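You operate a simulated robot arm through the tools that you are given. There is no shell and no other tool.

Carry out the task below with a simulated two-armed robot. There is one attempt and no reset: what you move stays moved.

Task
Shut the vent, press the three deck plugs home, then sand the specks off their strip.
Fine: dark cube on the plugs, brown puck for the specks; put both back; the vent stays shut. What is to be rubbed or washed off counts as gone when no trace of it is left.

The check looks at the end state, three seconds after you hand in, the way a careful person would. Anything else that was tipped, shoved, dropped, spilled or broken makes it a failure.

Robot
Two 7-joint arms with fingered hands on one trunk that stands fixed in place. Base frame: the origin is at the foot of the trunk, x ahead of it, y to its left, z up; the work surface is at about z = 800. Lengths are in mm, angles in rad, forces in N, time in s.
The left shoulder is at [70, 142, 1139], the right one opposite. With the tool pointing down near the work surface each hand reaches from about 400 to 800 mm from the base axis, measured 20 degrees to its own side. Payload 3.6 kg a hand.
The TCP of each hand is the grasp point between the finger pads, 25 mm short of the fingertips. In the tool frame z runs along the fingers and y along their closing line. The gripper opens to 88 mm; its body begins 29 mm behind the TCP. The gripper is a hand of 5 fingers: y runs from the thumb to the fingers, the wrist lies at [-13, -97, -162] in the tool frame, and closing takes about 1.5 s.
Orientation is told as [roll, pitch, yaw] about the base's x, y, z axes, in that order, counted from this pose: with the fingers straight down and the wrist toward the robot, the tool's x, y and z point along [0, 1, 0], [1, 0, 0] and [0, 0, -1] of the base frame.

Tools
- The arms move only by the tool drive_tool. It takes "left_increments", "right_increments" or both (then of equal length, played together; a hand with none holds still); each is a list of rows, each an object (a shift or turn left out is 0, a gripper value left out holds the last) with "slide": the shift along the base's x, y, z in mm, a list of three; "turn": the turn, a rotation vector about the base's x, y, z in rad, a list of three; "fingers": the opening in per cent of the stroke, from 0 (shut) to 100 (fully open). In form: [{"slide": [tx, ty, tz], "turn": [wx, wy, wz], "fingers": fingers}, ...]. A call has 1 to 20 rows; each row is the pose to reach, as a shift and turn from the pose commanded when the call began. Each row takes 0.2 s and may step no farther than 50 mm and 0.15 rad from the row before; otherwise, or with a gripper value out of range, the whole call is refused. A pose out of reach is approached as far as the arm can. The call stops where the force on the tool passes 90 N (or 10 N more than at its start, if that is more) or the arm is blocked; 0.2 s more then pass. The fingers move at their own pace (about 72 mm/s each) and stop on an object; they squeeze with about 31 N. The grip force told is the motor's: it shows also when the fingers shut on nothing. Time passes only in rows, and 0.2 s behind the last, so rows that repeat a pose let the fingers close. The reply holds the time, the measured pose of the TCP, the force on the tool along the base axes, the opening and the grip force, in the units named above and with some noise, with the torque about the TCP (base axes, N m) and any sound that the robot's microphone picked up.
- Cameras (640 x 400 px; columns grow to the right, rows downward): "scene" is now at [145.4, 13.7, 1374.1]; the picture's right is [0.08, -1.00, 0.00], its down [-0.54, -0.04, -0.84] and it looks along [0.84, 0.07, -0.54] (base axes); focal length 313 px, centre (320, 200). "left" rides on the left gripper at [-59, -79, -105] in its tool frame; the picture's right is [-0.73, -0.32, 0.61], its down [0.62, -0.68, 0.38] and it looks along [0.29, 0.66, 0.70] (tool axes); focal length 234 px, centre (320, 200). "right" rides on the right gripper at [59, -79, -105] in its tool frame; the picture's right is [-0.73, 0.32, -0.61], its down [-0.62, -0.68, 0.38] and it looks along [-0.29, 0.66, 0.70] (tool axes); focal length 234 px, centre (320, 200). There is no depth. A picture from a camera that has moved, and an enlarged one, comes with that camera's place and axes in the base frame and with its lens. The place of the scene camera against the robot may be out by one fixed shift of up to 12 mm in any direction.
- snapshot(camera): a new picture of that camera. It takes no simulated time.
- lift_body(by): slides the trunk up (or, below 0, down) by that many mm; the arms and the scene camera ride with it, the base frame stays. It gives what a move gives, with no picture.
- preshape(shape, hand): the hand has 5 fingers and takes this shape, open, in about a second: jaw (thumb against the fingers, like two jaws); tri (thumb and two fingers); tip (a fingertip pinch); poke (one finger out to press); point (the index stretched); flat (the hand flat); cup (the hand cupped); fist (a fist). The gripper value then closes the fingers along that shape, each until it touches; the sizes above hold for jaw. It gives what a move gives, with no picture.
- turn_head(pan, tilt): turns the head with the scene camera to pan (to the left, within 1.501 rad either way) and tilt (down, from -0.506 to 1.204), counted from straight ahead of the robot. It gives what a move gives.
- close_up(camera, box): a new picture of the part [left, top, right, bottom] of that camera's present view, enlarged. It takes no simulated time.
- hand_in(): hands the job in; it is judged then, once.

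Nothing tells you positions but the pictures and the camera data. Unless the task says otherwise, let go and move clear before handing in.

The tools are called after "Call:" by a JSON object that holds its "api" and its "payload". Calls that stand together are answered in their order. drive_tool: Moves the arms, as the interface text tells. Its arguments: {"type":"object","properties":{"left_increments":{"type":"array","items":{"type":"object","properties":{"slide":{"type":"array","items":{"type":"number"}},"turn":{"type":"array","items":{"type":"number"}},"fingers":{"type":"number"}}}},"right_increments":{"type":"array","items":{"type":"object","properties":{"slide":{"type":"array","items":{"type":"number"}},"turn":{"type":"array","items":{"type":"number"}},"fingers":{"type":"number"}}}}},"required":[]} The other tools are called the same way: lift_body (by) moves the trunk up or down; preshape (shape, hand) gives the hand a shape; turn_head (pan, tilt) turns the head that bears the scene camera; snapshot (camera) takes a picture; close_up (camera, box) takes an enlarged picture of a part of a camera's view; hand_in () hands the job in.

At the start:

```text
t: 0.0
left_tcp_pos: [477.9, 305.6, 1187.0]
left_orientation: [-0.001, 0.001, 0.002]
left_ft_force: [0.2, 0.0, 0.5]
left_ft_torque: [0.02, -0.03, -0.01]
left_width: 87.7
left_grasp_force: 0.1
left_shape: jaw
right_tcp_pos: [538.8, -178.5, 1116.7]
right_orientation: [0.0, 0.0, 0.0]
right_ft_force: [-0.5, -0.1, 0.3]
right_ft_torque: [-0.01, 0.02, 0.0]
right_width: 87.5
right_grasp_force: 0.1
right_shape: jaw
trunk travel left (down, up): [-675.0, 265.0]
head pan, tilt (commanded): [0.079, 0.567]
```

scene: 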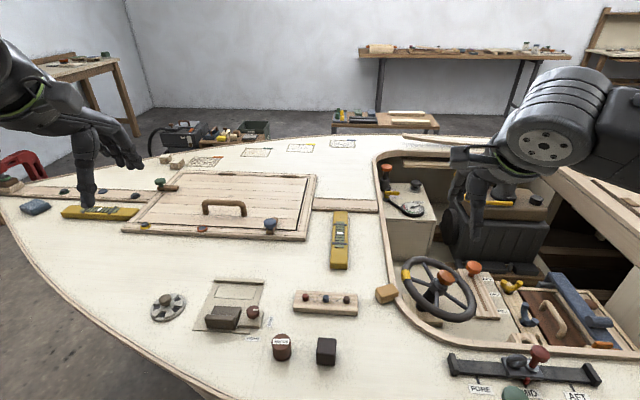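
right: 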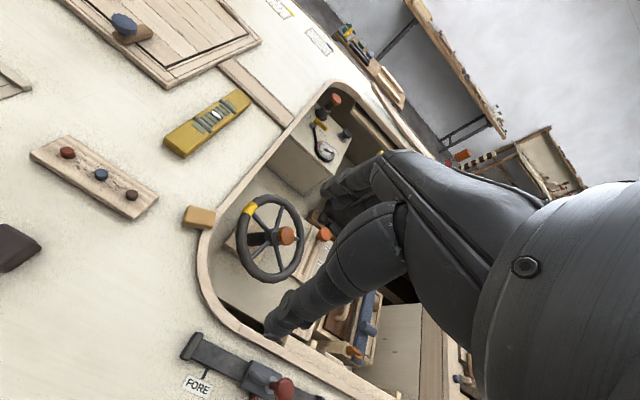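
left: 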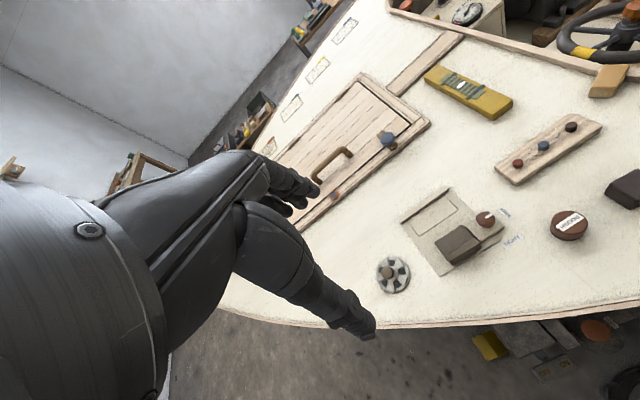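

I see a boat deck with a round vent on the left, a three-plug strip in the middle, and a brown puck and dark cube nearer the robot. I'll look closer before moving anything.

Call:
{"api": "close_up", "payload": {"camera": "scene", "box": [130, 260, 290, 360]}}

Call:
{"api": "close_up", "payload": {"camera": "scene", "box": [240, 270, 400, 370]}}

Call:
{"api": "close_up", "payload": {"camera": "scene", "box": [0, 130, 320, 330]}}

Call:
{"api": "close_up", "payload": {"camera": "scene", "box": [320, 130, 640, 400]}}

```text
4.00 times, centred on (210, 310) of scene
camera zoom: at [145.4, 13.7, 1374.1], right [0.08, -1.0, 0.0], down [-0.54, -0.04, -0.84], along [0.84, 0.07, -0.54], focal length 1252 px, centre (760, -240)
```

zoom: 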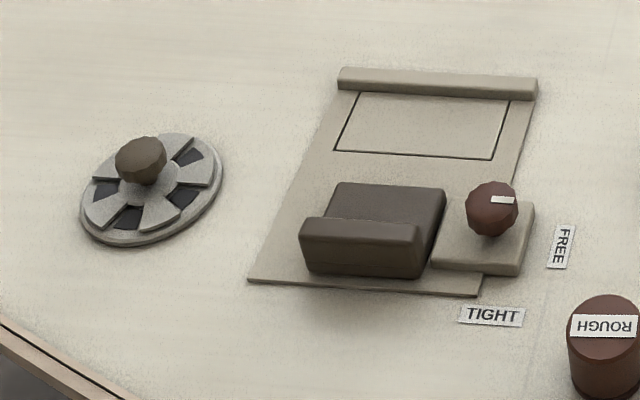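

```text
4.00 times, centred on (320, 320) of scene
camera zoom: at [145.4, 13.7, 1374.1], right [0.08, -1.0, 0.0], down [-0.54, -0.04, -0.84], along [0.84, 0.07, -0.54], focal length 1252 px, centre (320, -280)
```

zoom: 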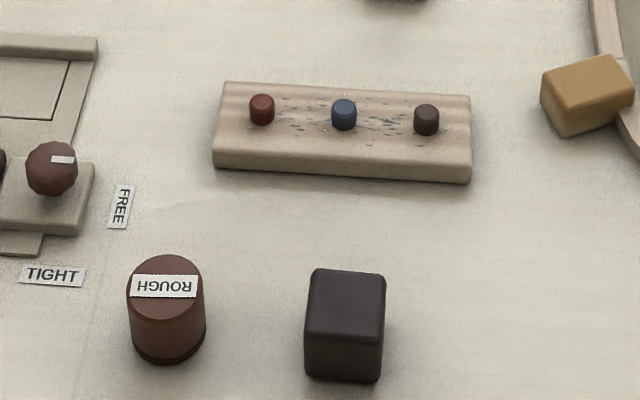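

```text
2.00 times, centred on (160, 230) of scene
camera zoom: at [145.4, 13.7, 1374.1], right [0.08, -1.0, 0.0], down [-0.54, -0.04, -0.84], along [0.84, 0.07, -0.54], focal length 626 px, centre (640, 140)
```

zoom: 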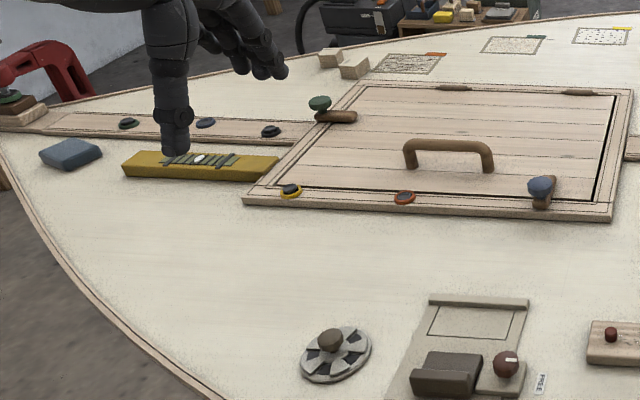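

```text
1.48 times, centred on (480, 265) of scene
camera zoom: at [145.4, 13.7, 1374.1], right [0.08, -1.0, 0.0], down [-0.54, -0.04, -0.84], along [0.84, 0.07, -0.54], focal length 464 px, centre (83, 104)
```

zoom: 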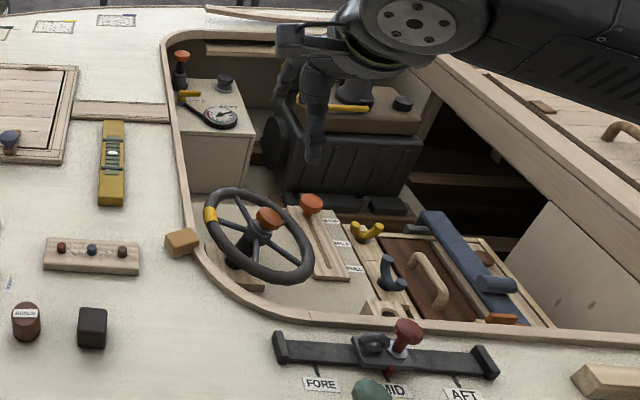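

The deck has a round slotted rosette with a knob, and next to it a sliding plate with a FREE/TIGHT knob. I need to know which one is the vent, so I'll zoom in with the hand cameras too.

Call:
{"api": "close_up", "payload": {"camera": "left", "box": [360, 180, 520, 300]}}

Call:
{"api": "close_up", "payload": {"camera": "left", "box": [480, 100, 640, 250]}}

Call:
{"api": "close_up", "payload": {"camera": "right", "box": [0, 110, 180, 280]}}

Call:
{"api": "close_up", "payload": {"camera": "scene", "box": [260, 320, 350, 380]}}

```text
3.33 times, centred on (440, 240) of left
camera zoom: at [399.2, 246.4, 1291.3], right [-0.32, -0.73, -0.61], down [-0.68, 0.62, -0.38], along [0.66, 0.29, -0.7], focal length 781 px, centre (-80, 67)
```

zoom: 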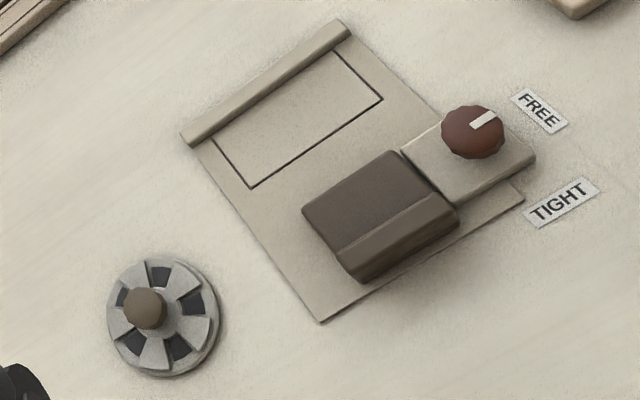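

```text
2.67 times, centred on (560, 175) of left
camera zoom: at [399.2, 246.4, 1291.3], right [-0.32, -0.73, -0.61], down [-0.68, 0.62, -0.38], along [0.66, 0.29, -0.7], focal length 624 px, centre (-320, 267)
```

zoom: 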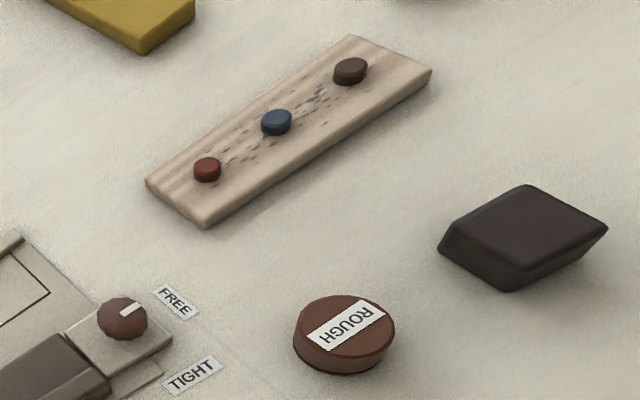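

```text
2.35 times, centred on (90, 195) of right
camera zoom: at [460.1, -119.1, 1222.2], right [0.32, -0.73, 0.61], down [-0.68, -0.62, -0.38], along [0.66, -0.29, -0.7], focal length 551 px, centre (861, 212)
```

zoom: 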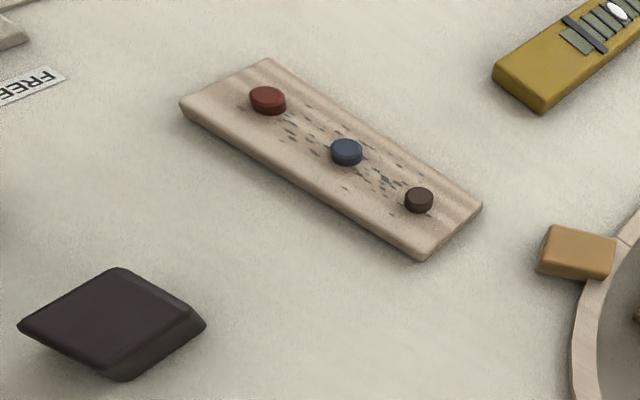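

```text
6.67 times, centred on (305, 350) of scene
camera zoom: at [145.4, 13.7, 1374.1], right [0.08, -1.0, 0.0], down [-0.54, -0.04, -0.84], along [0.84, 0.07, -0.54], focal length 2088 px, centre (420, -800)
```

zoom: 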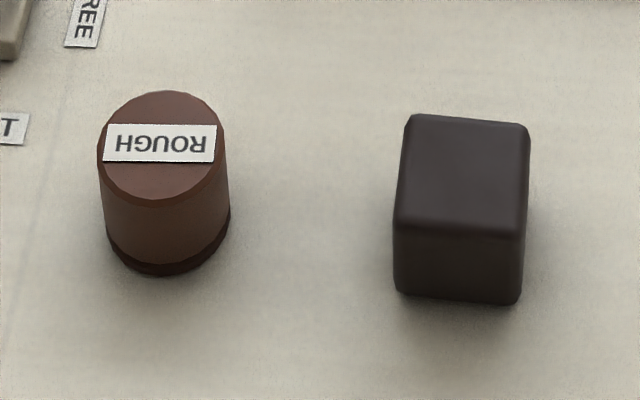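

The rosette with dark slots looks like an open rotary vent, and the slide beside it carries a clamp knob. I'll bring the left hand down well clear of things so its camera gets a nearer look at both.

Call:
{"api": "drive_tool", "payload": {"left_increments": [{"slide": [-2, 5, -48]}, {"slide": [-4, 10, -96]}, {"slide": [-6, 15, -144]}, {"slide": [-8, 20, -192]}, {"slide": [-8, 24, -237]}, {"slide": [-8, 24, -237]}]}}

Call:
{"api": "snapshot", "payload": {"camera": "left"}}

Call:
{"api": "close_up", "payload": {"camera": "left", "box": [280, 170, 440, 290]}}

```text
t: 1.4
left_tcp_pos: [469.0, 328.7, 948.3]
left_orientation: [0.001, 0.001, 0.0]
left_ft_force: [0.6, 0.2, 0.0]
left_ft_torque: [-0.01, -0.01, 0.02]
left_width: 87.8
left_grasp_force: 0.0
left_shape: jaw
right_tcp_pos: [539.0, -178.3, 1116.6]
right_orientation: [0.0, 0.001, 0.002]
right_ft_force: [0.4, -0.4, 0.3]
right_ft_torque: [0.03, 0.0, 0.0]
right_width: 87.8
right_grasp_force: 0.2
right_shape: jaw
trunk travel left (down, up): [-675.0, 265.0]
head pan, tilt (commanded): [0.079, 0.567]
```

```text
taken
camera left: at [390.7, 270.1, 1052.7], right [-0.32, -0.73, -0.61], down [-0.68, 0.62, -0.38], along [0.66, 0.29, -0.7], focal length 234 px, centre (320, 200)
```

left: 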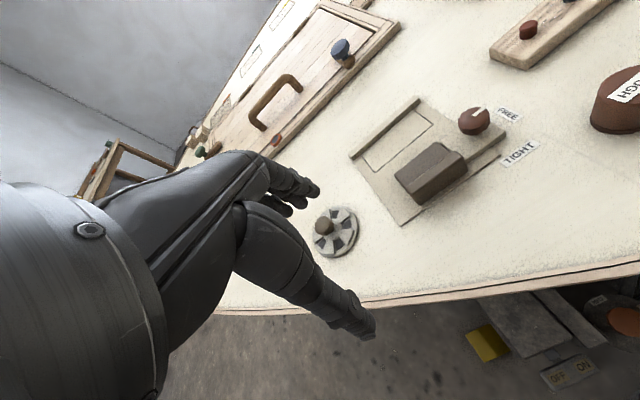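

```text
3.33 times, centred on (360, 230) of left
camera zoom: at [390.7, 270.1, 1052.7], right [-0.32, -0.73, -0.61], down [-0.68, 0.62, -0.38], along [0.66, 0.29, -0.7], focal length 781 px, centre (187, 100)
```

zoom: 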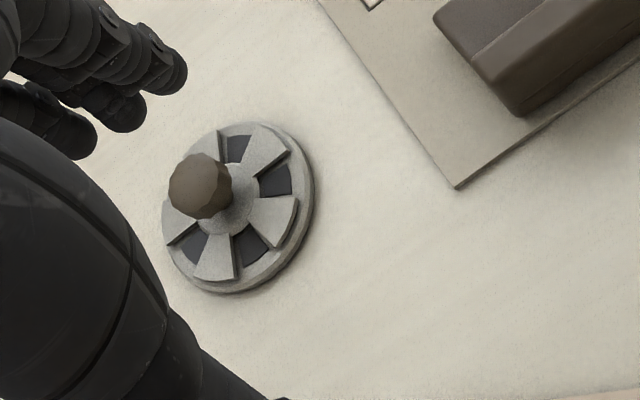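

The rosette is a five-blade rotor over dark holes. I'll zoom in on the slide to see what it is.

Call:
{"api": "close_up", "payload": {"camera": "left", "box": [340, 80, 560, 240]}}

Call:
{"api": "close_up", "payload": {"camera": "scene", "box": [140, 270, 230, 330]}}

Call:
{"api": "close_up", "payload": {"camera": "scene", "box": [190, 270, 280, 350]}}

```text
2.50 times, centred on (450, 160) of left
camera zoom: at [390.7, 270.1, 1052.7], right [-0.32, -0.73, -0.61], down [-0.68, 0.62, -0.38], along [0.66, 0.29, -0.7], focal length 585 px, centre (-5, 300)
```

zoom: 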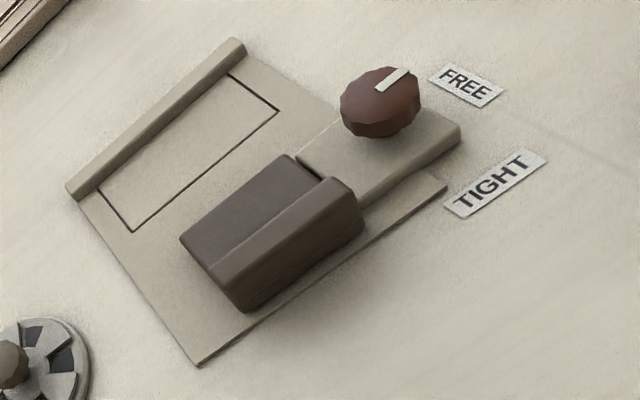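

```text
6.67 times, centred on (185, 300) of scene
camera zoom: at [145.1, 13.3, 1374.1], right [0.08, -1.0, 0.0], down [-0.54, -0.04, -0.84], along [0.84, 0.07, -0.54], focal length 2088 px, centre (1220, -467)
```

zoom: 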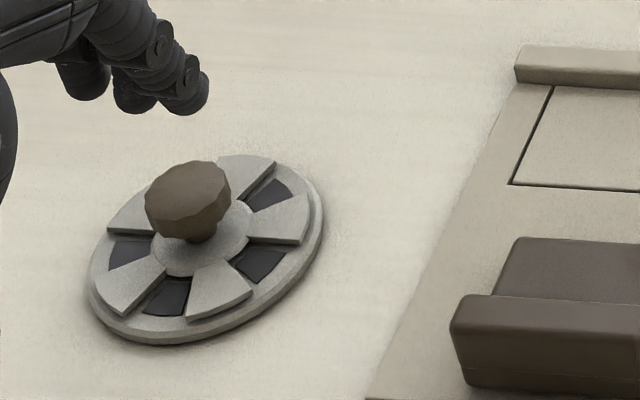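

```text
5.00 times, centred on (235, 310) of scene
camera zoom: at [145.1, 13.3, 1374.1], right [0.08, -1.0, 0.0], down [-0.54, -0.04, -0.84], along [0.84, 0.07, -0.54], focal length 1566 px, centre (745, -350)
```

zoom: 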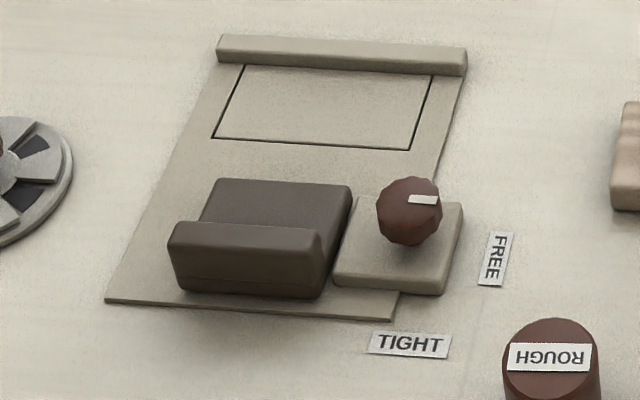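

I take the rosette to be the vent, with its centre near (562, 374) and the knob at z≈830. The block on the plate looks like a clamp jig, so I'll leave it alone. Next I'll put the open left hand above the vent knob.

Call:
{"api": "drive_tool", "payload": {"left_increments": [{"slide": [30, 15, -6]}, {"slide": [62, 30, -12]}, {"slide": [93, 45.5, -30]}, {"slide": [93, 45.5, -50]}, {"slide": [93, 45.5, -50]}]}}

Call:
{"api": "snapshot", "payload": {"camera": "left"}}

Call:
{"api": "snapshot", "payload": {"camera": "scene"}}

```text
t: 2.6
left_tcp_pos: [563.2, 375.6, 899.7]
left_orientation: [0.001, 0.001, 0.0]
left_ft_force: [0.5, -0.2, -0.1]
left_ft_torque: [0.0, 0.01, 0.03]
left_width: 87.8
left_grasp_force: 0.1
left_shape: jaw
right_tcp_pos: [537.2, -178.9, 1116.4]
right_orientation: [0.0, 0.0, 0.002]
right_ft_force: [1.7, 0.4, -0.3]
right_ft_torque: [0.01, -0.02, -0.02]
right_width: 87.6
right_grasp_force: 0.1
right_shape: jaw
trunk travel left (down, up): [-675.0, 265.0]
head pan, tilt (commanded): [0.079, 0.567]
```

```text
taken
camera left: at [483.6, 317.1, 1004.5], right [-0.32, -0.73, -0.61], down [-0.68, 0.62, -0.38], along [0.66, 0.29, -0.7], focal length 234 px, centre (320, 200)
```

left: 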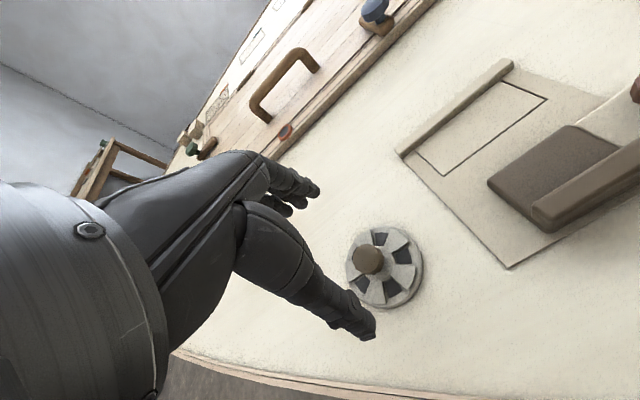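

```text
taken
camera scene: at [145.2, 13.5, 1374.1], right [0.08, -1.0, 0.0], down [-0.54, -0.04, -0.84], along [0.84, 0.07, -0.54], focal length 313 px, centre (320, 200)
```

scene: 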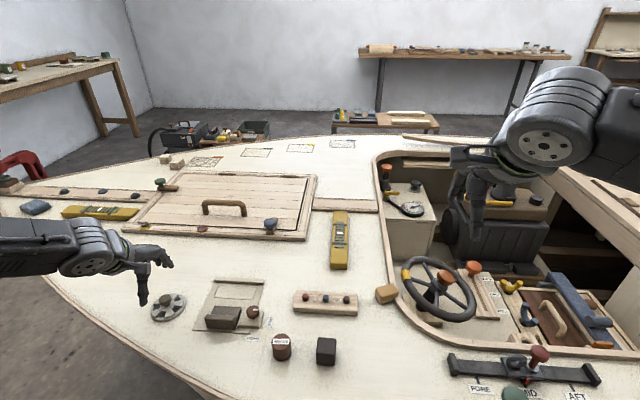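

The knob measures at about (562, 374, 830) and the open hand is right above it. I'll lower to grip height and check before closing.

Call:
{"api": "drive_tool", "payload": {"left_increments": [{"slide": [-1, -1.5, -20]}, {"slide": [-1, -1.5, -40]}, {"slide": [-1, -1.5, -56]}, {"slide": [-1, -1.5, -56]}]}}

Call:
{"api": "snapshot", "payload": {"camera": "left"}}

Call:
{"api": "close_up", "payload": {"camera": "scene", "box": [90, 230, 250, 340]}}

```text
t: 3.6
left_tcp_pos: [562.0, 373.5, 843.4]
left_orientation: [0.001, 0.0, 0.003]
left_ft_force: [-0.4, 0.1, -0.6]
left_ft_torque: [0.01, -0.01, 0.0]
left_width: 87.8
left_grasp_force: 0.1
left_shape: jaw
right_tcp_pos: [537.7, -178.0, 1117.5]
right_orientation: [0.0, 0.001, 0.002]
right_ft_force: [0.1, -0.1, -0.3]
right_ft_torque: [0.0, 0.03, 0.0]
right_width: 87.6
right_grasp_force: 0.0
right_shape: jaw
trunk travel left (down, up): [-675.0, 265.0]
head pan, tilt (commanded): [0.079, 0.567]
```

```text
taken
camera left: at [482.0, 314.8, 948.5], right [-0.32, -0.73, -0.61], down [-0.68, 0.62, -0.38], along [0.66, 0.29, -0.7], focal length 234 px, centre (320, 200)
```

left: 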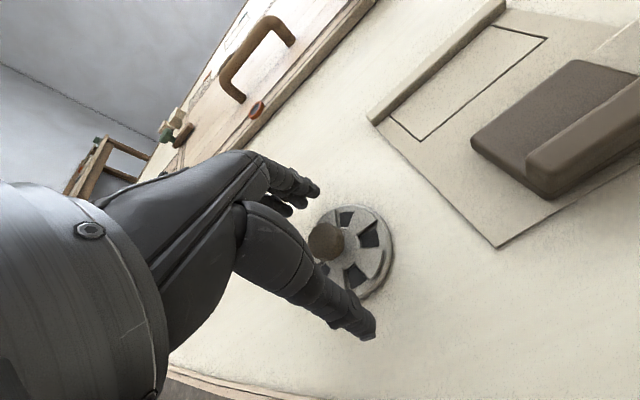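

```text
3.64 times, centred on (170, 285) of scene
camera zoom: at [145.3, 13.7, 1374.1], right [0.08, -1.0, 0.0], down [-0.54, -0.04, -0.84], along [0.84, 0.07, -0.54], focal length 1139 px, centre (866, -109)
```

zoom: 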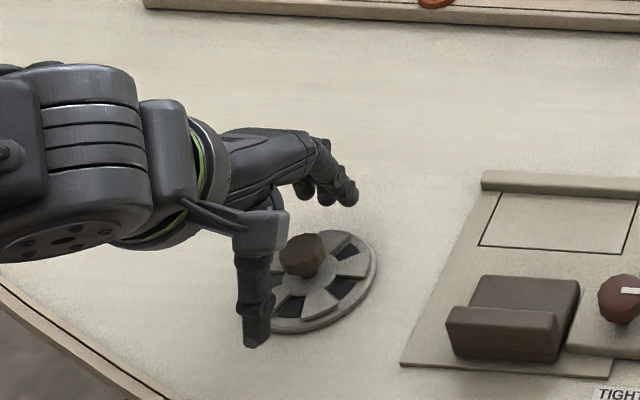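

The knob sits between thumb and fingers. Closing the grip on it now.

Call:
{"api": "drive_tool", "payload": {"left_increments": [{"fingers": 60}, {"fingers": 40}, {"fingers": 20}, {"fingers": 0}, {"fingers": 0}, {"fingers": 0}, {"fingers": 0}, {"fingers": 0}]}}

Call:
{"api": "snapshot", "payload": {"camera": "left"}}

Call:
{"api": "close_up", "payload": {"camera": "scene", "box": [90, 230, 250, 340]}}

```text
t: 5.4
left_tcp_pos: [561.7, 373.8, 842.9]
left_orientation: [-0.001, 0.0, 0.001]
left_ft_force: [-5.0, -3.8, -4.3]
left_ft_torque: [-0.08, 0.03, 0.0]
left_width: 16.6
left_grasp_force: 31.0
left_shape: jaw
right_tcp_pos: [538.5, -177.9, 1116.7]
right_orientation: [-0.001, 0.001, 0.002]
right_ft_force: [0.3, 0.2, 0.5]
right_ft_torque: [-0.02, 0.04, -0.03]
right_width: 87.6
right_grasp_force: 0.0
right_shape: jaw
trunk travel left (down, up): [-675.0, 265.0]
head pan, tilt (commanded): [0.079, 0.567]
```

```text
taken
camera left: at [481.8, 314.6, 948.6], right [-0.32, -0.73, -0.61], down [-0.68, 0.62, -0.38], along [0.66, 0.29, -0.7], focal length 234 px, centre (320, 200)
```

left: 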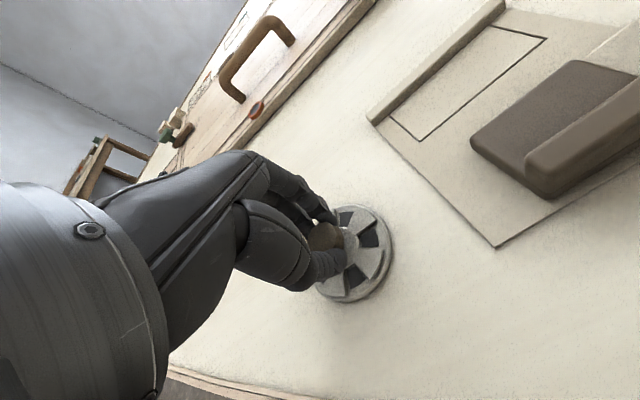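

```text
3.64 times, centred on (170, 285) of scene
camera zoom: at [145.2, 13.5, 1374.1], right [0.08, -1.0, 0.0], down [-0.54, -0.04, -0.84], along [0.84, 0.07, -0.54], focal length 1139 px, centre (866, -109)
```

zoom: 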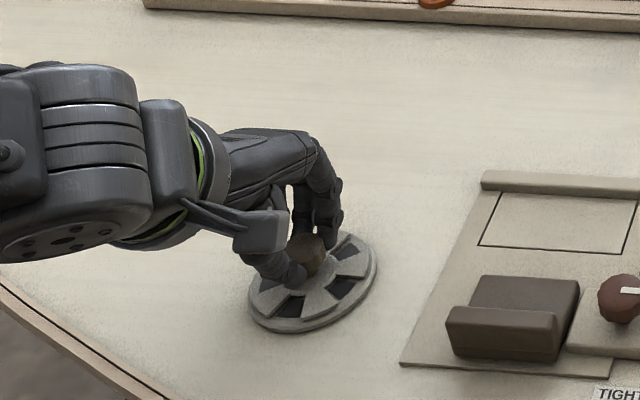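

The knob is gripped. I'll turn it a small amount counter-clockwise to see whether the rotor follows.

Call:
{"api": "drive_tool", "payload": {"left_increments": [{"turn": [0, 0, 0.07]}, {"turn": [0, 0, 0.14]}, {"turn": [0, 0, 0.21]}, {"turn": [0, 0, 0.21]}]}}

Call:
{"api": "close_up", "payload": {"camera": "left", "box": [270, 180, 430, 320]}}

Call:
{"api": "close_up", "payload": {"camera": "scene", "box": [130, 270, 210, 330]}}

```text
t: 6.4
left_tcp_pos: [562.6, 372.3, 843.8]
left_orientation: [0.0, 0.0, 0.21]
left_ft_force: [-5.4, -8.0, -4.6]
left_ft_torque: [-0.13, 0.07, -0.11]
left_width: 16.0
left_grasp_force: 31.0
left_shape: jaw
right_tcp_pos: [538.7, -178.4, 1116.7]
right_orientation: [0.001, 0.001, 0.001]
right_ft_force: [-0.1, -0.4, 0.3]
right_ft_torque: [0.01, -0.02, 0.02]
right_width: 87.3
right_grasp_force: 0.0
right_shape: jaw
trunk travel left (down, up): [-675.0, 265.0]
head pan, tilt (commanded): [0.079, 0.567]
```

```text
2.86 times, centred on (350, 250) of left
camera zoom: at [496.5, 298.3, 948.6], right [-0.16, -0.78, -0.61], down [-0.8, 0.47, -0.38], along [0.58, 0.42, -0.7], focal length 669 px, centre (234, 57)
```

zoom: 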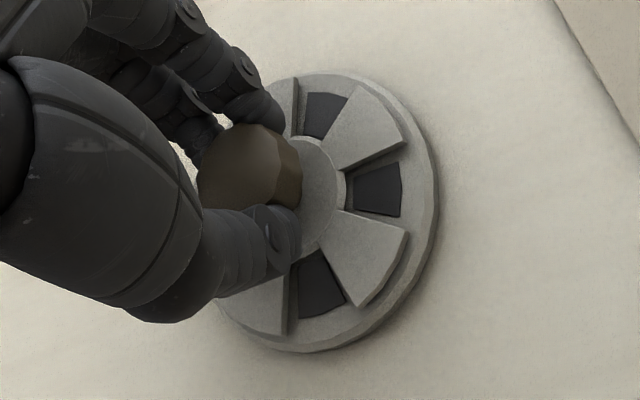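

```text
6.67 times, centred on (170, 300) of scene
camera zoom: at [145.3, 12.6, 1374.1], right [0.08, -1.0, 0.0], down [-0.54, -0.04, -0.84], along [0.84, 0.07, -0.54], focal length 2088 px, centre (1320, -467)
```

zoom: 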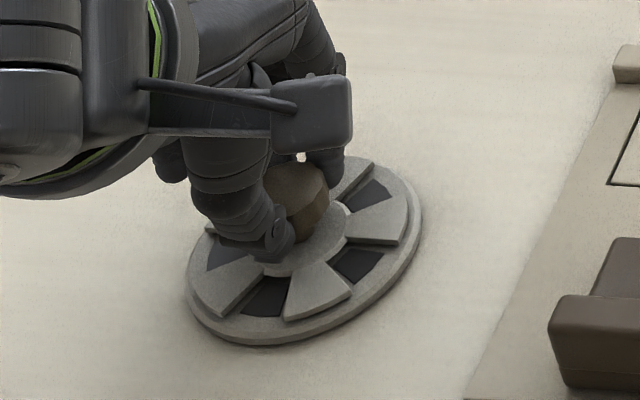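

The rotor has not moved, so it's either at a stop this way or the fingers slipped on the stem. I'll try the other direction.

Call:
{"api": "drive_tool", "payload": {"left_increments": [{"turn": [0, 0, -0.07]}, {"turn": [0, 0, -0.14]}, {"turn": [0, 0, -0.21]}, {"turn": [0, 0, -0.31]}, {"turn": [0, 0, -0.41]}, {"turn": [0, 0, -0.41]}]}}

Call:
{"api": "close_up", "payload": {"camera": "left", "box": [270, 180, 430, 320]}}

Call:
{"api": "close_up", "payload": {"camera": "scene", "box": [130, 270, 210, 330]}}

```text
t: 7.8
left_tcp_pos: [560.4, 374.3, 843.1]
left_orientation: [0.0, -0.001, -0.199]
left_ft_force: [-6.2, 1.1, -1.6]
left_ft_torque: [0.0, 0.07, 0.01]
left_width: 16.0
left_grasp_force: 30.8
left_shape: jaw
right_tcp_pos: [537.6, -176.9, 1118.0]
right_orientation: [-0.002, 0.001, -0.001]
right_ft_force: [0.0, -0.2, -1.0]
right_ft_torque: [0.04, 0.02, 0.02]
right_width: 87.6
right_grasp_force: 0.1
right_shape: jaw
trunk travel left (down, up): [-675.0, 265.0]
head pan, tilt (commanded): [0.079, 0.567]
```

```text
2.86 times, centred on (350, 250) of left
camera zoom: at [471.9, 332.0, 948.5], right [-0.46, -0.65, -0.61], down [-0.54, 0.75, -0.38], along [0.7, 0.15, -0.7], focal length 669 px, centre (234, 57)
```

zoom: 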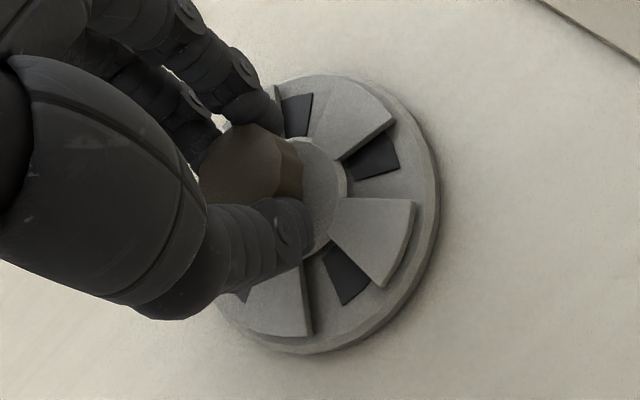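

```text
6.67 times, centred on (170, 300) of scene
camera zoom: at [144.2, 15.1, 1374.2], right [0.08, -1.0, 0.0], down [-0.54, -0.04, -0.84], along [0.84, 0.07, -0.54], focal length 2088 px, centre (1320, -467)
```

zoom: 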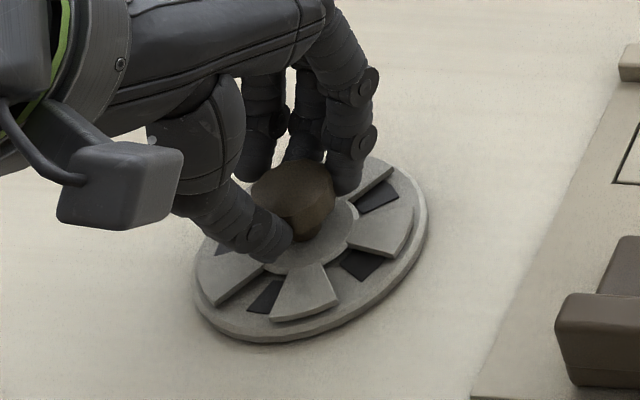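

Clockwise works: the holes are about half covered. I'll keep turning clockwise.

Call:
{"api": "drive_tool", "payload": {"left_increments": [{"turn": [0, 0, -0.08]}, {"turn": [0, 0, -0.16]}, {"turn": [0, 0, -0.24]}, {"turn": [0, 0, -0.3]}, {"turn": [0, 0, -0.3]}]}}

Call:
{"api": "close_up", "payload": {"camera": "left", "box": [270, 180, 430, 320]}}

Call:
{"api": "close_up", "payload": {"camera": "scene", "box": [130, 270, 210, 330]}}

```text
t: 9.0
left_tcp_pos: [561.3, 375.3, 843.7]
left_orientation: [0.0, 0.0, -0.499]
left_ft_force: [-8.7, 6.6, -1.3]
left_ft_torque: [0.11, 0.14, 0.06]
left_width: 15.7
left_grasp_force: 30.8
left_shape: jaw
right_tcp_pos: [537.0, -176.1, 1117.1]
right_orientation: [-0.001, -0.002, 0.002]
right_ft_force: [-1.0, 0.2, 0.4]
right_ft_torque: [0.01, -0.02, 0.01]
right_width: 87.7
right_grasp_force: 0.2
right_shape: jaw
trunk travel left (down, up): [-675.0, 265.0]
head pan, tilt (commanded): [0.079, 0.567]
```

```text
2.86 times, centred on (350, 250) of left
camera zoom: at [463.5, 360.8, 948.5], right [-0.63, -0.48, -0.61], down [-0.3, 0.87, -0.38], along [0.72, -0.06, -0.7], focal length 669 px, centre (234, 57)
```

zoom: 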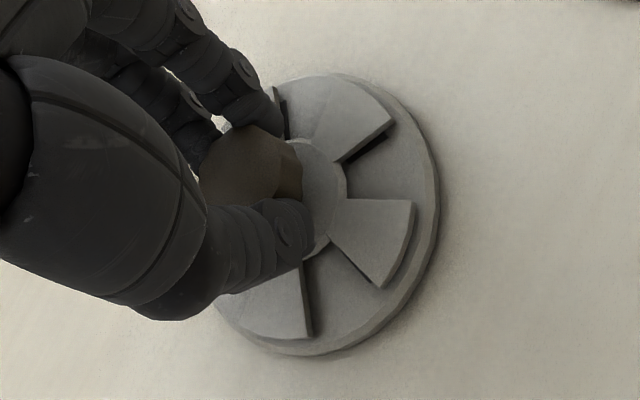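

```text
6.67 times, centred on (170, 300) of scene
camera zoom: at [143.9, 15.2, 1374.3], right [0.08, -1.0, 0.0], down [-0.54, -0.04, -0.84], along [0.84, 0.07, -0.54], focal length 2088 px, centre (1320, -467)
```

zoom: 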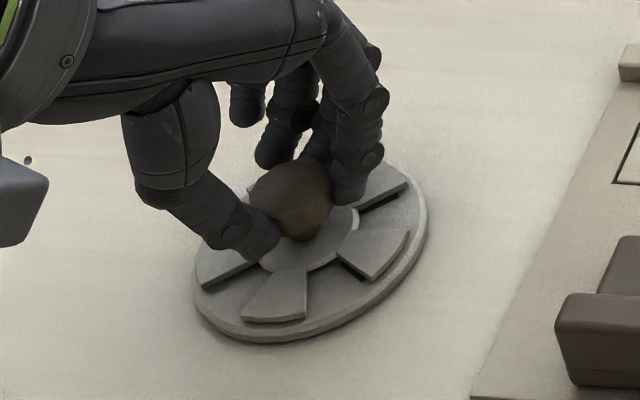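

The vent is nearly shut, with a thin dark edge left at one blade. I'll nudge a little further clockwise and watch the torque for a stop.

Call:
{"api": "drive_tool", "payload": {"left_increments": [{"turn": [0, 0, -0.05]}, {"turn": [0, 0, -0.1]}, {"turn": [0, 0, -0.1]}]}}

Call:
{"api": "close_up", "payload": {"camera": "left", "box": [270, 180, 430, 320]}}

Call:
{"api": "close_up", "payload": {"camera": "scene", "box": [130, 270, 210, 330]}}

```text
t: 9.8
left_tcp_pos: [560.7, 374.5, 843.7]
left_orientation: [0.001, -0.003, -0.598]
left_ft_force: [-7.3, 7.6, 0.9]
left_ft_torque: [0.16, 0.09, 0.03]
left_width: 15.8
left_grasp_force: 31.1
left_shape: jaw
right_tcp_pos: [537.5, -176.1, 1116.1]
right_orientation: [-0.001, -0.002, 0.001]
right_ft_force: [-0.8, 0.9, -0.2]
right_ft_torque: [-0.02, -0.02, -0.04]
right_width: 87.8
right_grasp_force: 0.0
right_shape: jaw
trunk travel left (down, up): [-675.0, 265.0]
head pan, tilt (commanded): [0.079, 0.567]
```

```text
2.86 times, centred on (350, 250) of left
camera zoom: at [462.6, 370.7, 948.2], right [-0.68, -0.42, -0.61], down [-0.21, 0.9, -0.38], along [0.71, -0.13, -0.69], focal length 669 px, centre (234, 57)
```

zoom: 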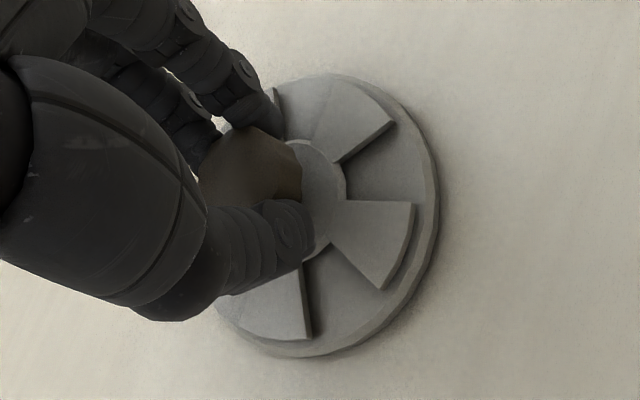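

```text
6.67 times, centred on (170, 300) of scene
camera zoom: at [143.8, 15.6, 1374.3], right [0.08, -1.0, 0.0], down [-0.54, -0.04, -0.84], along [0.84, 0.07, -0.54], focal length 2088 px, centre (1320, -467)
```

zoom: 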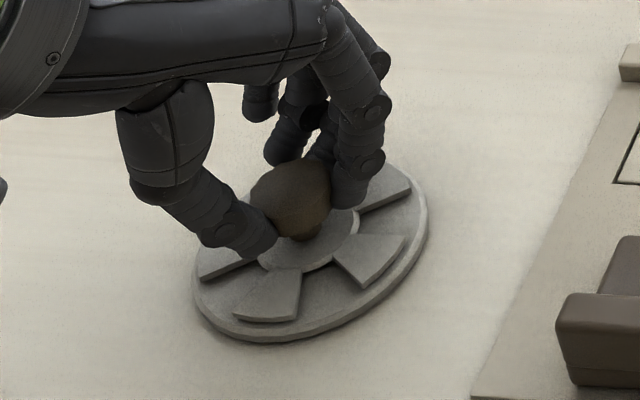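

No dark slot is visible now, and the blades sit about where the holes were. I'll let go, lift clear and inspect.

Call:
{"api": "drive_tool", "payload": {"left_increments": [{"fingers": 30}, {"fingers": 60}, {"fingers": 100}, {"fingers": 100}, {"fingers": 100}, {"fingers": 100}, {"slide": [0, 0, 30], "fingers": 100}, {"slide": [0, 0, 70], "fingers": 100}, {"slide": [-10, 0, 110], "fingers": 100}, {"slide": [-50, 0, 130], "fingers": 100}, {"slide": [-50, 0, 130], "fingers": 100}]}}

Call:
{"api": "snapshot", "payload": {"camera": "left"}}

Call:
{"api": "close_up", "payload": {"camera": "scene", "box": [130, 270, 210, 330]}}

```text
t: 12.2
left_tcp_pos: [513.3, 373.1, 972.3]
left_orientation: [0.0, 0.002, -0.599]
left_ft_force: [0.1, 0.9, -0.2]
left_ft_torque: [0.0, 0.03, 0.0]
left_width: 87.7
left_grasp_force: 0.1
left_shape: jaw
right_tcp_pos: [540.9, -177.2, 1116.3]
right_orientation: [-0.001, 0.002, 0.001]
right_ft_force: [-0.3, 0.3, 0.3]
right_ft_torque: [0.0, -0.01, 0.01]
right_width: 88.0
right_grasp_force: 0.1
right_shape: jaw
trunk travel left (down, up): [-675.0, 265.0]
head pan, tilt (commanded): [0.079, 0.567]
```

```text
taken
camera left: at [414.8, 369.4, 1078.1], right [-0.68, -0.42, -0.61], down [-0.21, 0.9, -0.38], along [0.7, -0.13, -0.7], focal length 234 px, centre (320, 200)
```

left: 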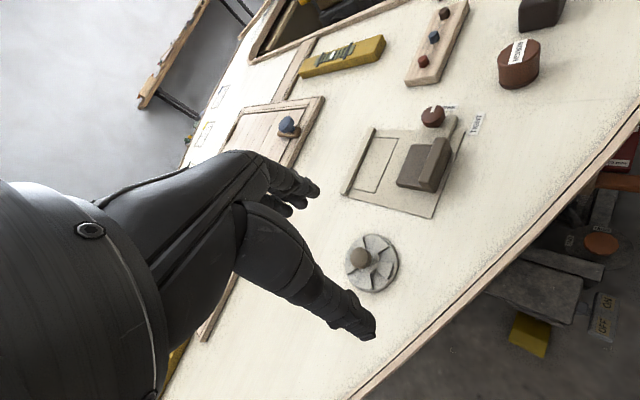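

```text
6.67 times, centred on (170, 300) of scene
camera zoom: at [146.9, 13.6, 1373.9], right [0.08, -1.0, 0.0], down [-0.54, -0.04, -0.84], along [0.84, 0.07, -0.54], focal length 2088 px, centre (1320, -467)
```

zoom: 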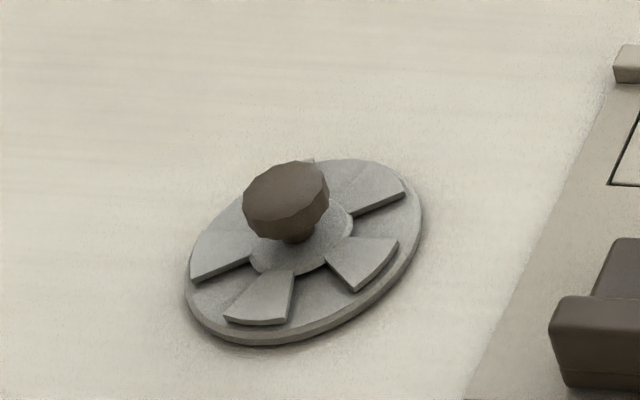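

Call:
{"api": "close_up", "payload": {"camera": "left", "box": [330, 220, 410, 300]}}

Call:
{"api": "snapshot", "payload": {"camera": "scene"}}

```text
5.00 times, centred on (370, 260) of left
camera zoom: at [414.8, 369.4, 1078.1], right [-0.68, -0.42, -0.61], down [-0.21, 0.9, -0.38], along [0.7, -0.13, -0.7], focal length 1171 px, centre (70, -100)
```

zoom: 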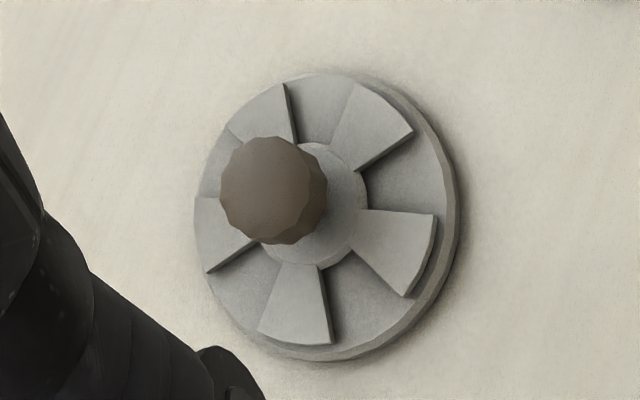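

```text
taken
camera scene: at [146.9, 13.6, 1373.9], right [0.08, -1.0, 0.0], down [-0.54, -0.04, -0.84], along [0.84, 0.07, -0.54], focal length 313 px, centre (320, 200)
```

scene: 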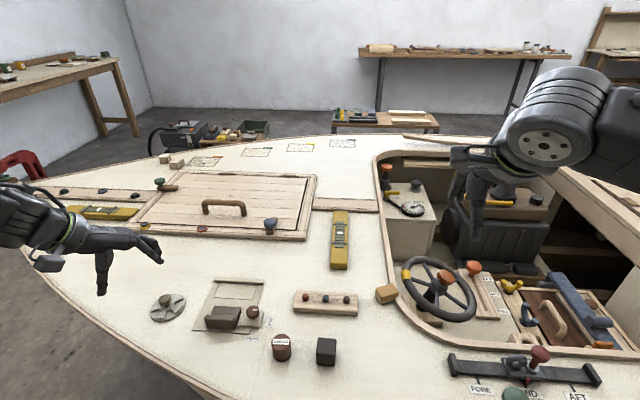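

The vent is fully shut. Next comes the dark cube at roughly (476, 20), so I'll bring the right hand above it to measure its exact place.

Call:
{"api": "drive_tool", "payload": {"right_increments": [{"slide": [-10, 33, -29]}, {"slide": [-20, 66, -58]}, {"slide": [-30, 99, -87]}, {"slide": [-41, 132, -116]}, {"slide": [-52, 165, -140]}, {"slide": [-62, 198, -157]}, {"slide": [-62, 198, -157]}]}}

Call:
{"api": "snapshot", "payload": {"camera": "right"}}

Call:
{"api": "snapshot", "payload": {"camera": "scene"}}

```text
t: 13.8
left_tcp_pos: [511.6, 373.3, 974.5]
left_orientation: [0.0, 0.0, -0.599]
left_ft_force: [-0.7, -0.9, 0.5]
left_ft_torque: [-0.01, 0.05, 0.03]
left_width: 87.5
left_grasp_force: 0.1
left_shape: jaw
right_tcp_pos: [477.4, 20.7, 959.5]
right_orientation: [-0.001, -0.001, 0.002]
right_ft_force: [-0.3, -0.2, 0.1]
right_ft_torque: [-0.01, -0.01, -0.02]
right_width: 87.7
right_grasp_force: 0.1
right_shape: jaw
trunk travel left (down, up): [-675.0, 265.0]
head pan, tilt (commanded): [0.079, 0.567]
```

```text
taken
camera right: at [399.3, 78.5, 1064.7], right [0.32, -0.73, 0.61], down [-0.68, -0.62, -0.38], along [0.66, -0.29, -0.7], focal length 234 px, centre (320, 200)
```

right: 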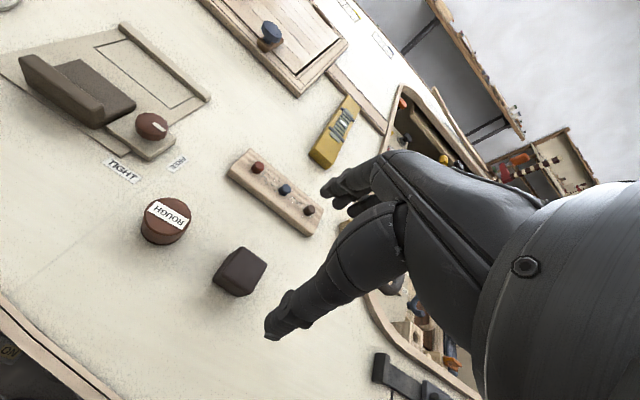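

```text
taken
camera scene: at [145.5, 12.8, 1374.1], right [0.08, -1.0, 0.0], down [-0.54, -0.04, -0.84], along [0.84, 0.07, -0.54], focal length 313 px, centre (320, 200)
```

scene: 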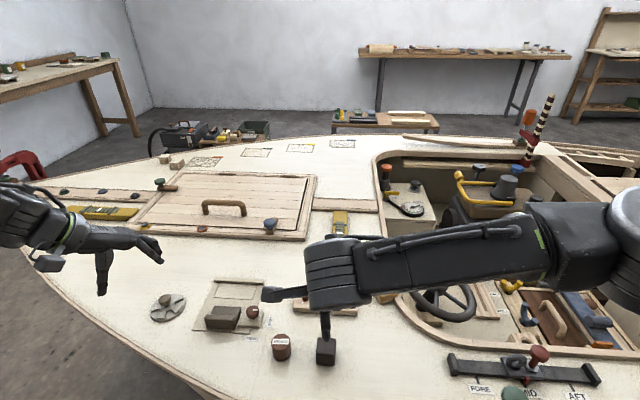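

Call:
{"api": "close_up", "payload": {"camera": "right", "box": [120, 180, 280, 310]}}

Call:
{"api": "close_up", "payload": {"camera": "right", "box": [220, 130, 340, 240]}}

```text
3.08 times, centred on (200, 245) of right
camera zoom: at [399.3, 78.5, 1064.7], right [0.32, -0.73, 0.61], down [-0.68, -0.62, -0.38], along [0.66, -0.29, -0.7], focal length 720 px, centre (689, 62)
```

zoom: 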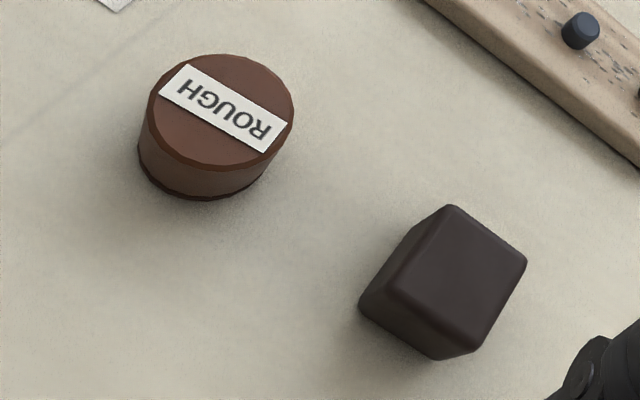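

```text
3.64 times, centred on (280, 185) of right
camera zoom: at [399.3, 78.5, 1064.7], right [0.32, -0.73, 0.61], down [-0.68, -0.62, -0.38], along [0.66, -0.29, -0.7], focal length 852 px, centre (466, 254)
```

zoom: 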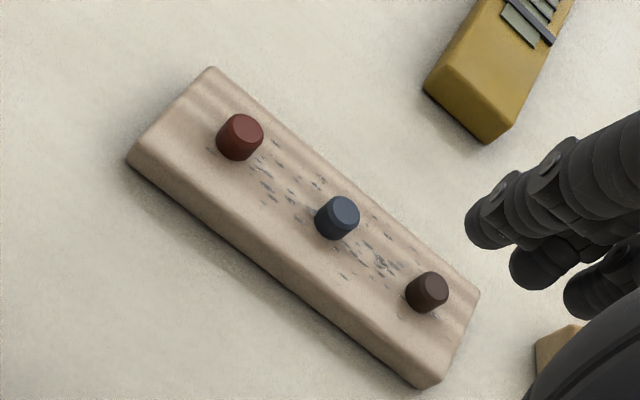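

The cube's centre is about (478.5, 22) with its top near z=838, and the plugs are at x≈597, y≈74, 30 and −13.5. I'll lower the right hand over the cube and check before gripping.

Call:
{"api": "drive_tool", "payload": {"right_increments": [{"slide": [1, 1.5, -40]}, {"slide": [1, 1.5, -80]}, {"slide": [1, 1.5, -80]}]}}

Call:
{"api": "snapshot", "payload": {"camera": "right"}}

Call:
{"api": "close_up", "payload": {"camera": "scene", "box": [240, 270, 420, 390]}}

```text
t: 14.6
left_tcp_pos: [512.4, 374.1, 974.0]
left_orientation: [-0.001, 0.001, -0.6]
left_ft_force: [1.3, -0.2, 0.0]
left_ft_torque: [0.01, 0.03, 0.0]
left_width: 87.8
left_grasp_force: 0.1
left_shape: jaw
right_tcp_pos: [476.0, 21.2, 880.4]
right_orientation: [0.001, 0.001, 0.0]
right_ft_force: [0.5, -0.5, 0.3]
right_ft_torque: [0.0, 0.02, -0.01]
right_width: 87.6
right_grasp_force: 0.0
right_shape: jaw
trunk travel left (down, up): [-675.0, 265.0]
head pan, tilt (commanded): [0.079, 0.567]
```

```text
taken
camera right: at [397.7, 80.5, 985.1], right [0.32, -0.73, 0.61], down [-0.68, -0.62, -0.38], along [0.66, -0.29, -0.7], focal length 234 px, centre (320, 200)
```

right: 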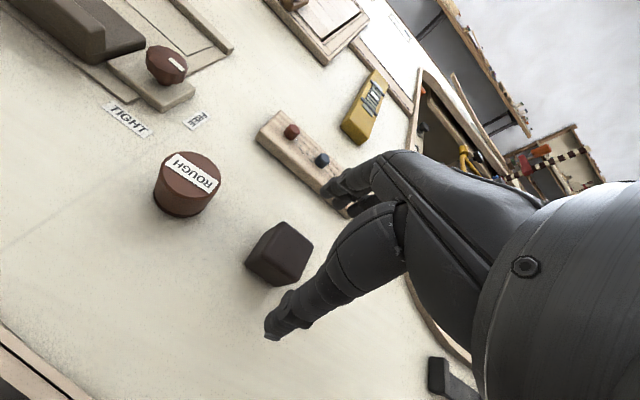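

```text
3.33 times, centred on (330, 330) of scene
camera zoom: at [145.0, 14.2, 1374.2], right [0.08, -1.0, 0.0], down [-0.54, -0.04, -0.84], along [0.84, 0.07, -0.54], focal length 1044 px, centre (287, -233)
```

zoom: 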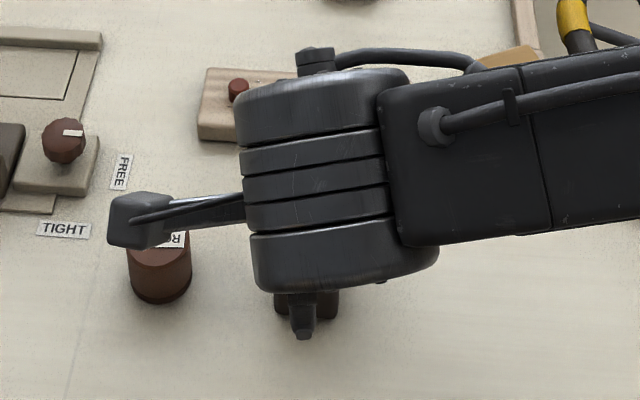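

The cube is centred between thumb and fingers. Lowering to grip height and closing.

Call:
{"api": "drive_tool", "payload": {"right_increments": [{"slide": [1, 0.5, -20]}, {"slide": [1, 0.5, -40]}, {"slide": [1, 0.5, -45]}, {"slide": [1, 0.5, -45]}]}}

Call:
{"api": "snapshot", "payload": {"camera": "right"}}

```text
t: 15.6
left_tcp_pos: [512.2, 373.7, 972.8]
left_orientation: [-0.001, 0.002, -0.599]
left_ft_force: [-0.8, -0.5, 0.1]
left_ft_torque: [-0.02, 0.0, -0.02]
left_width: 87.5
left_grasp_force: 0.0
left_shape: jaw
right_tcp_pos: [478.5, 21.8, 833.7]
right_orientation: [0.0, 0.0, 0.002]
right_ft_force: [0.4, -0.4, -0.4]
right_ft_torque: [0.03, 0.02, -0.01]
right_width: 87.7
right_grasp_force: 0.0
right_shape: jaw
trunk travel left (down, up): [-675.0, 265.0]
head pan, tilt (commanded): [0.079, 0.567]
```

```text
taken
camera right: at [399.4, 80.9, 939.5], right [0.32, -0.73, 0.61], down [-0.68, -0.62, -0.38], along [0.66, -0.29, -0.7], focal length 234 px, centre (320, 200)
```

right: 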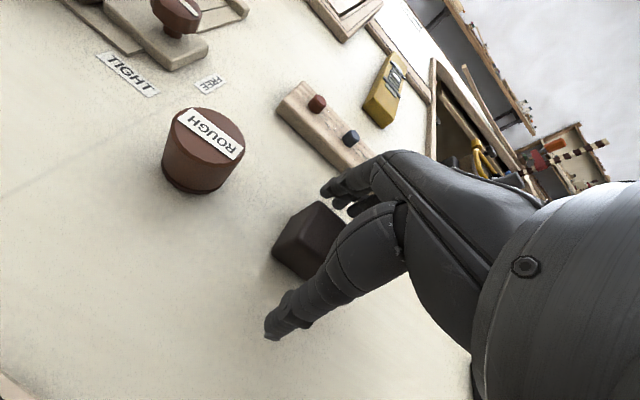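

Call:
{"api": "drive_tool", "payload": {"right_increments": [{"fingers": 70}, {"fingers": 55}, {"fingers": 40}, {"fingers": 25}, {"fingers": 10}, {"fingers": 0}, {"fingers": 0}, {"fingers": 0}, {"fingers": 0}]}}

Call:
{"api": "snapshot", "payload": {"camera": "right"}}

```text
t: 17.6
left_tcp_pos: [511.0, 373.4, 973.1]
left_orientation: [0.0, -0.002, -0.599]
left_ft_force: [0.0, 0.0, -0.4]
left_ft_torque: [0.01, -0.04, -0.01]
left_width: 87.7
left_grasp_force: 0.1
left_shape: jaw
right_tcp_pos: [478.2, 22.1, 834.9]
right_orientation: [-0.001, 0.0, 0.001]
right_ft_force: [0.2, 0.2, -0.1]
right_ft_torque: [0.0, 0.02, 0.04]
right_width: 30.4
right_grasp_force: 31.0
right_shape: jaw
trunk travel left (down, up): [-675.0, 265.0]
head pan, tilt (commanded): [0.079, 0.567]
```

```text
taken
camera right: at [399.4, 80.9, 939.6], right [0.32, -0.73, 0.61], down [-0.68, -0.62, -0.38], along [0.66, -0.29, -0.7], focal length 234 px, centre (320, 200)
```

right: 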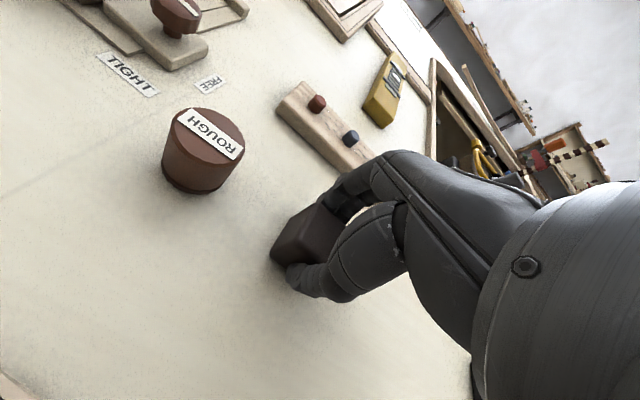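

The cube is gripped; it started at TCP (478.3, 22, 835), which is where I'll return it. I'll lift it and check that it hangs level.

Call:
{"api": "drive_tool", "payload": {"right_increments": [{"slide": [0, 0, 15]}, {"slide": [0, 0, 40]}, {"slide": [0, 0, 75]}, {"slide": [0, 0, 75]}]}}

Call:
{"api": "snapshot", "payload": {"camera": "right"}}

Call:
{"api": "close_up", "payload": {"camera": "scene", "box": [240, 250, 420, 370]}}

```text
t: 18.6
left_tcp_pos: [513.8, 373.3, 971.7]
left_orientation: [0.0, -0.001, -0.599]
left_ft_force: [-0.3, -0.8, -0.4]
left_ft_torque: [-0.02, -0.05, 0.02]
left_width: 87.4
left_grasp_force: 0.1
left_shape: jaw
right_tcp_pos: [476.7, 22.6, 910.2]
right_orientation: [0.0, 0.0, 0.003]
right_ft_force: [1.1, 0.7, -0.7]
right_ft_torque: [0.01, 0.01, 0.0]
right_width: 30.5
right_grasp_force: 31.1
right_shape: jaw
trunk travel left (down, up): [-675.0, 265.0]
head pan, tilt (commanded): [0.079, 0.567]
```

```text
taken
camera right: at [399.5, 81.3, 1015.2], right [0.32, -0.73, 0.61], down [-0.68, -0.62, -0.38], along [0.66, -0.29, -0.7], focal length 234 px, centre (320, 200)
```

right: 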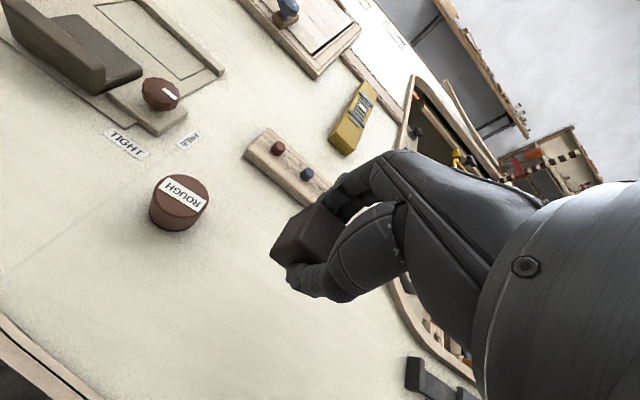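

```text
3.33 times, centred on (330, 310) of scene
camera zoom: at [145.9, 13.7, 1374.0], right [0.08, -1.0, 0.0], down [-0.54, -0.04, -0.84], along [0.84, 0.07, -0.54], focal length 1044 px, centre (287, -167)
```

zoom: 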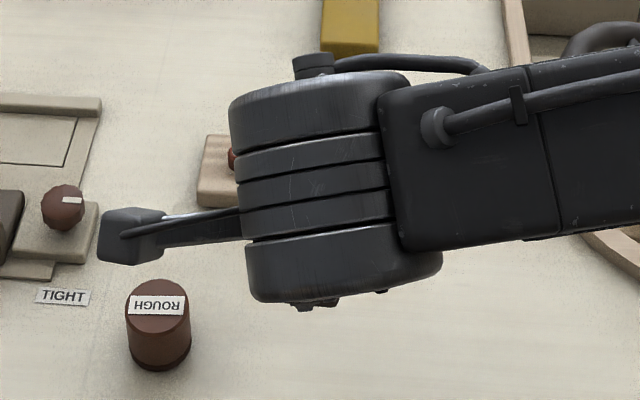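

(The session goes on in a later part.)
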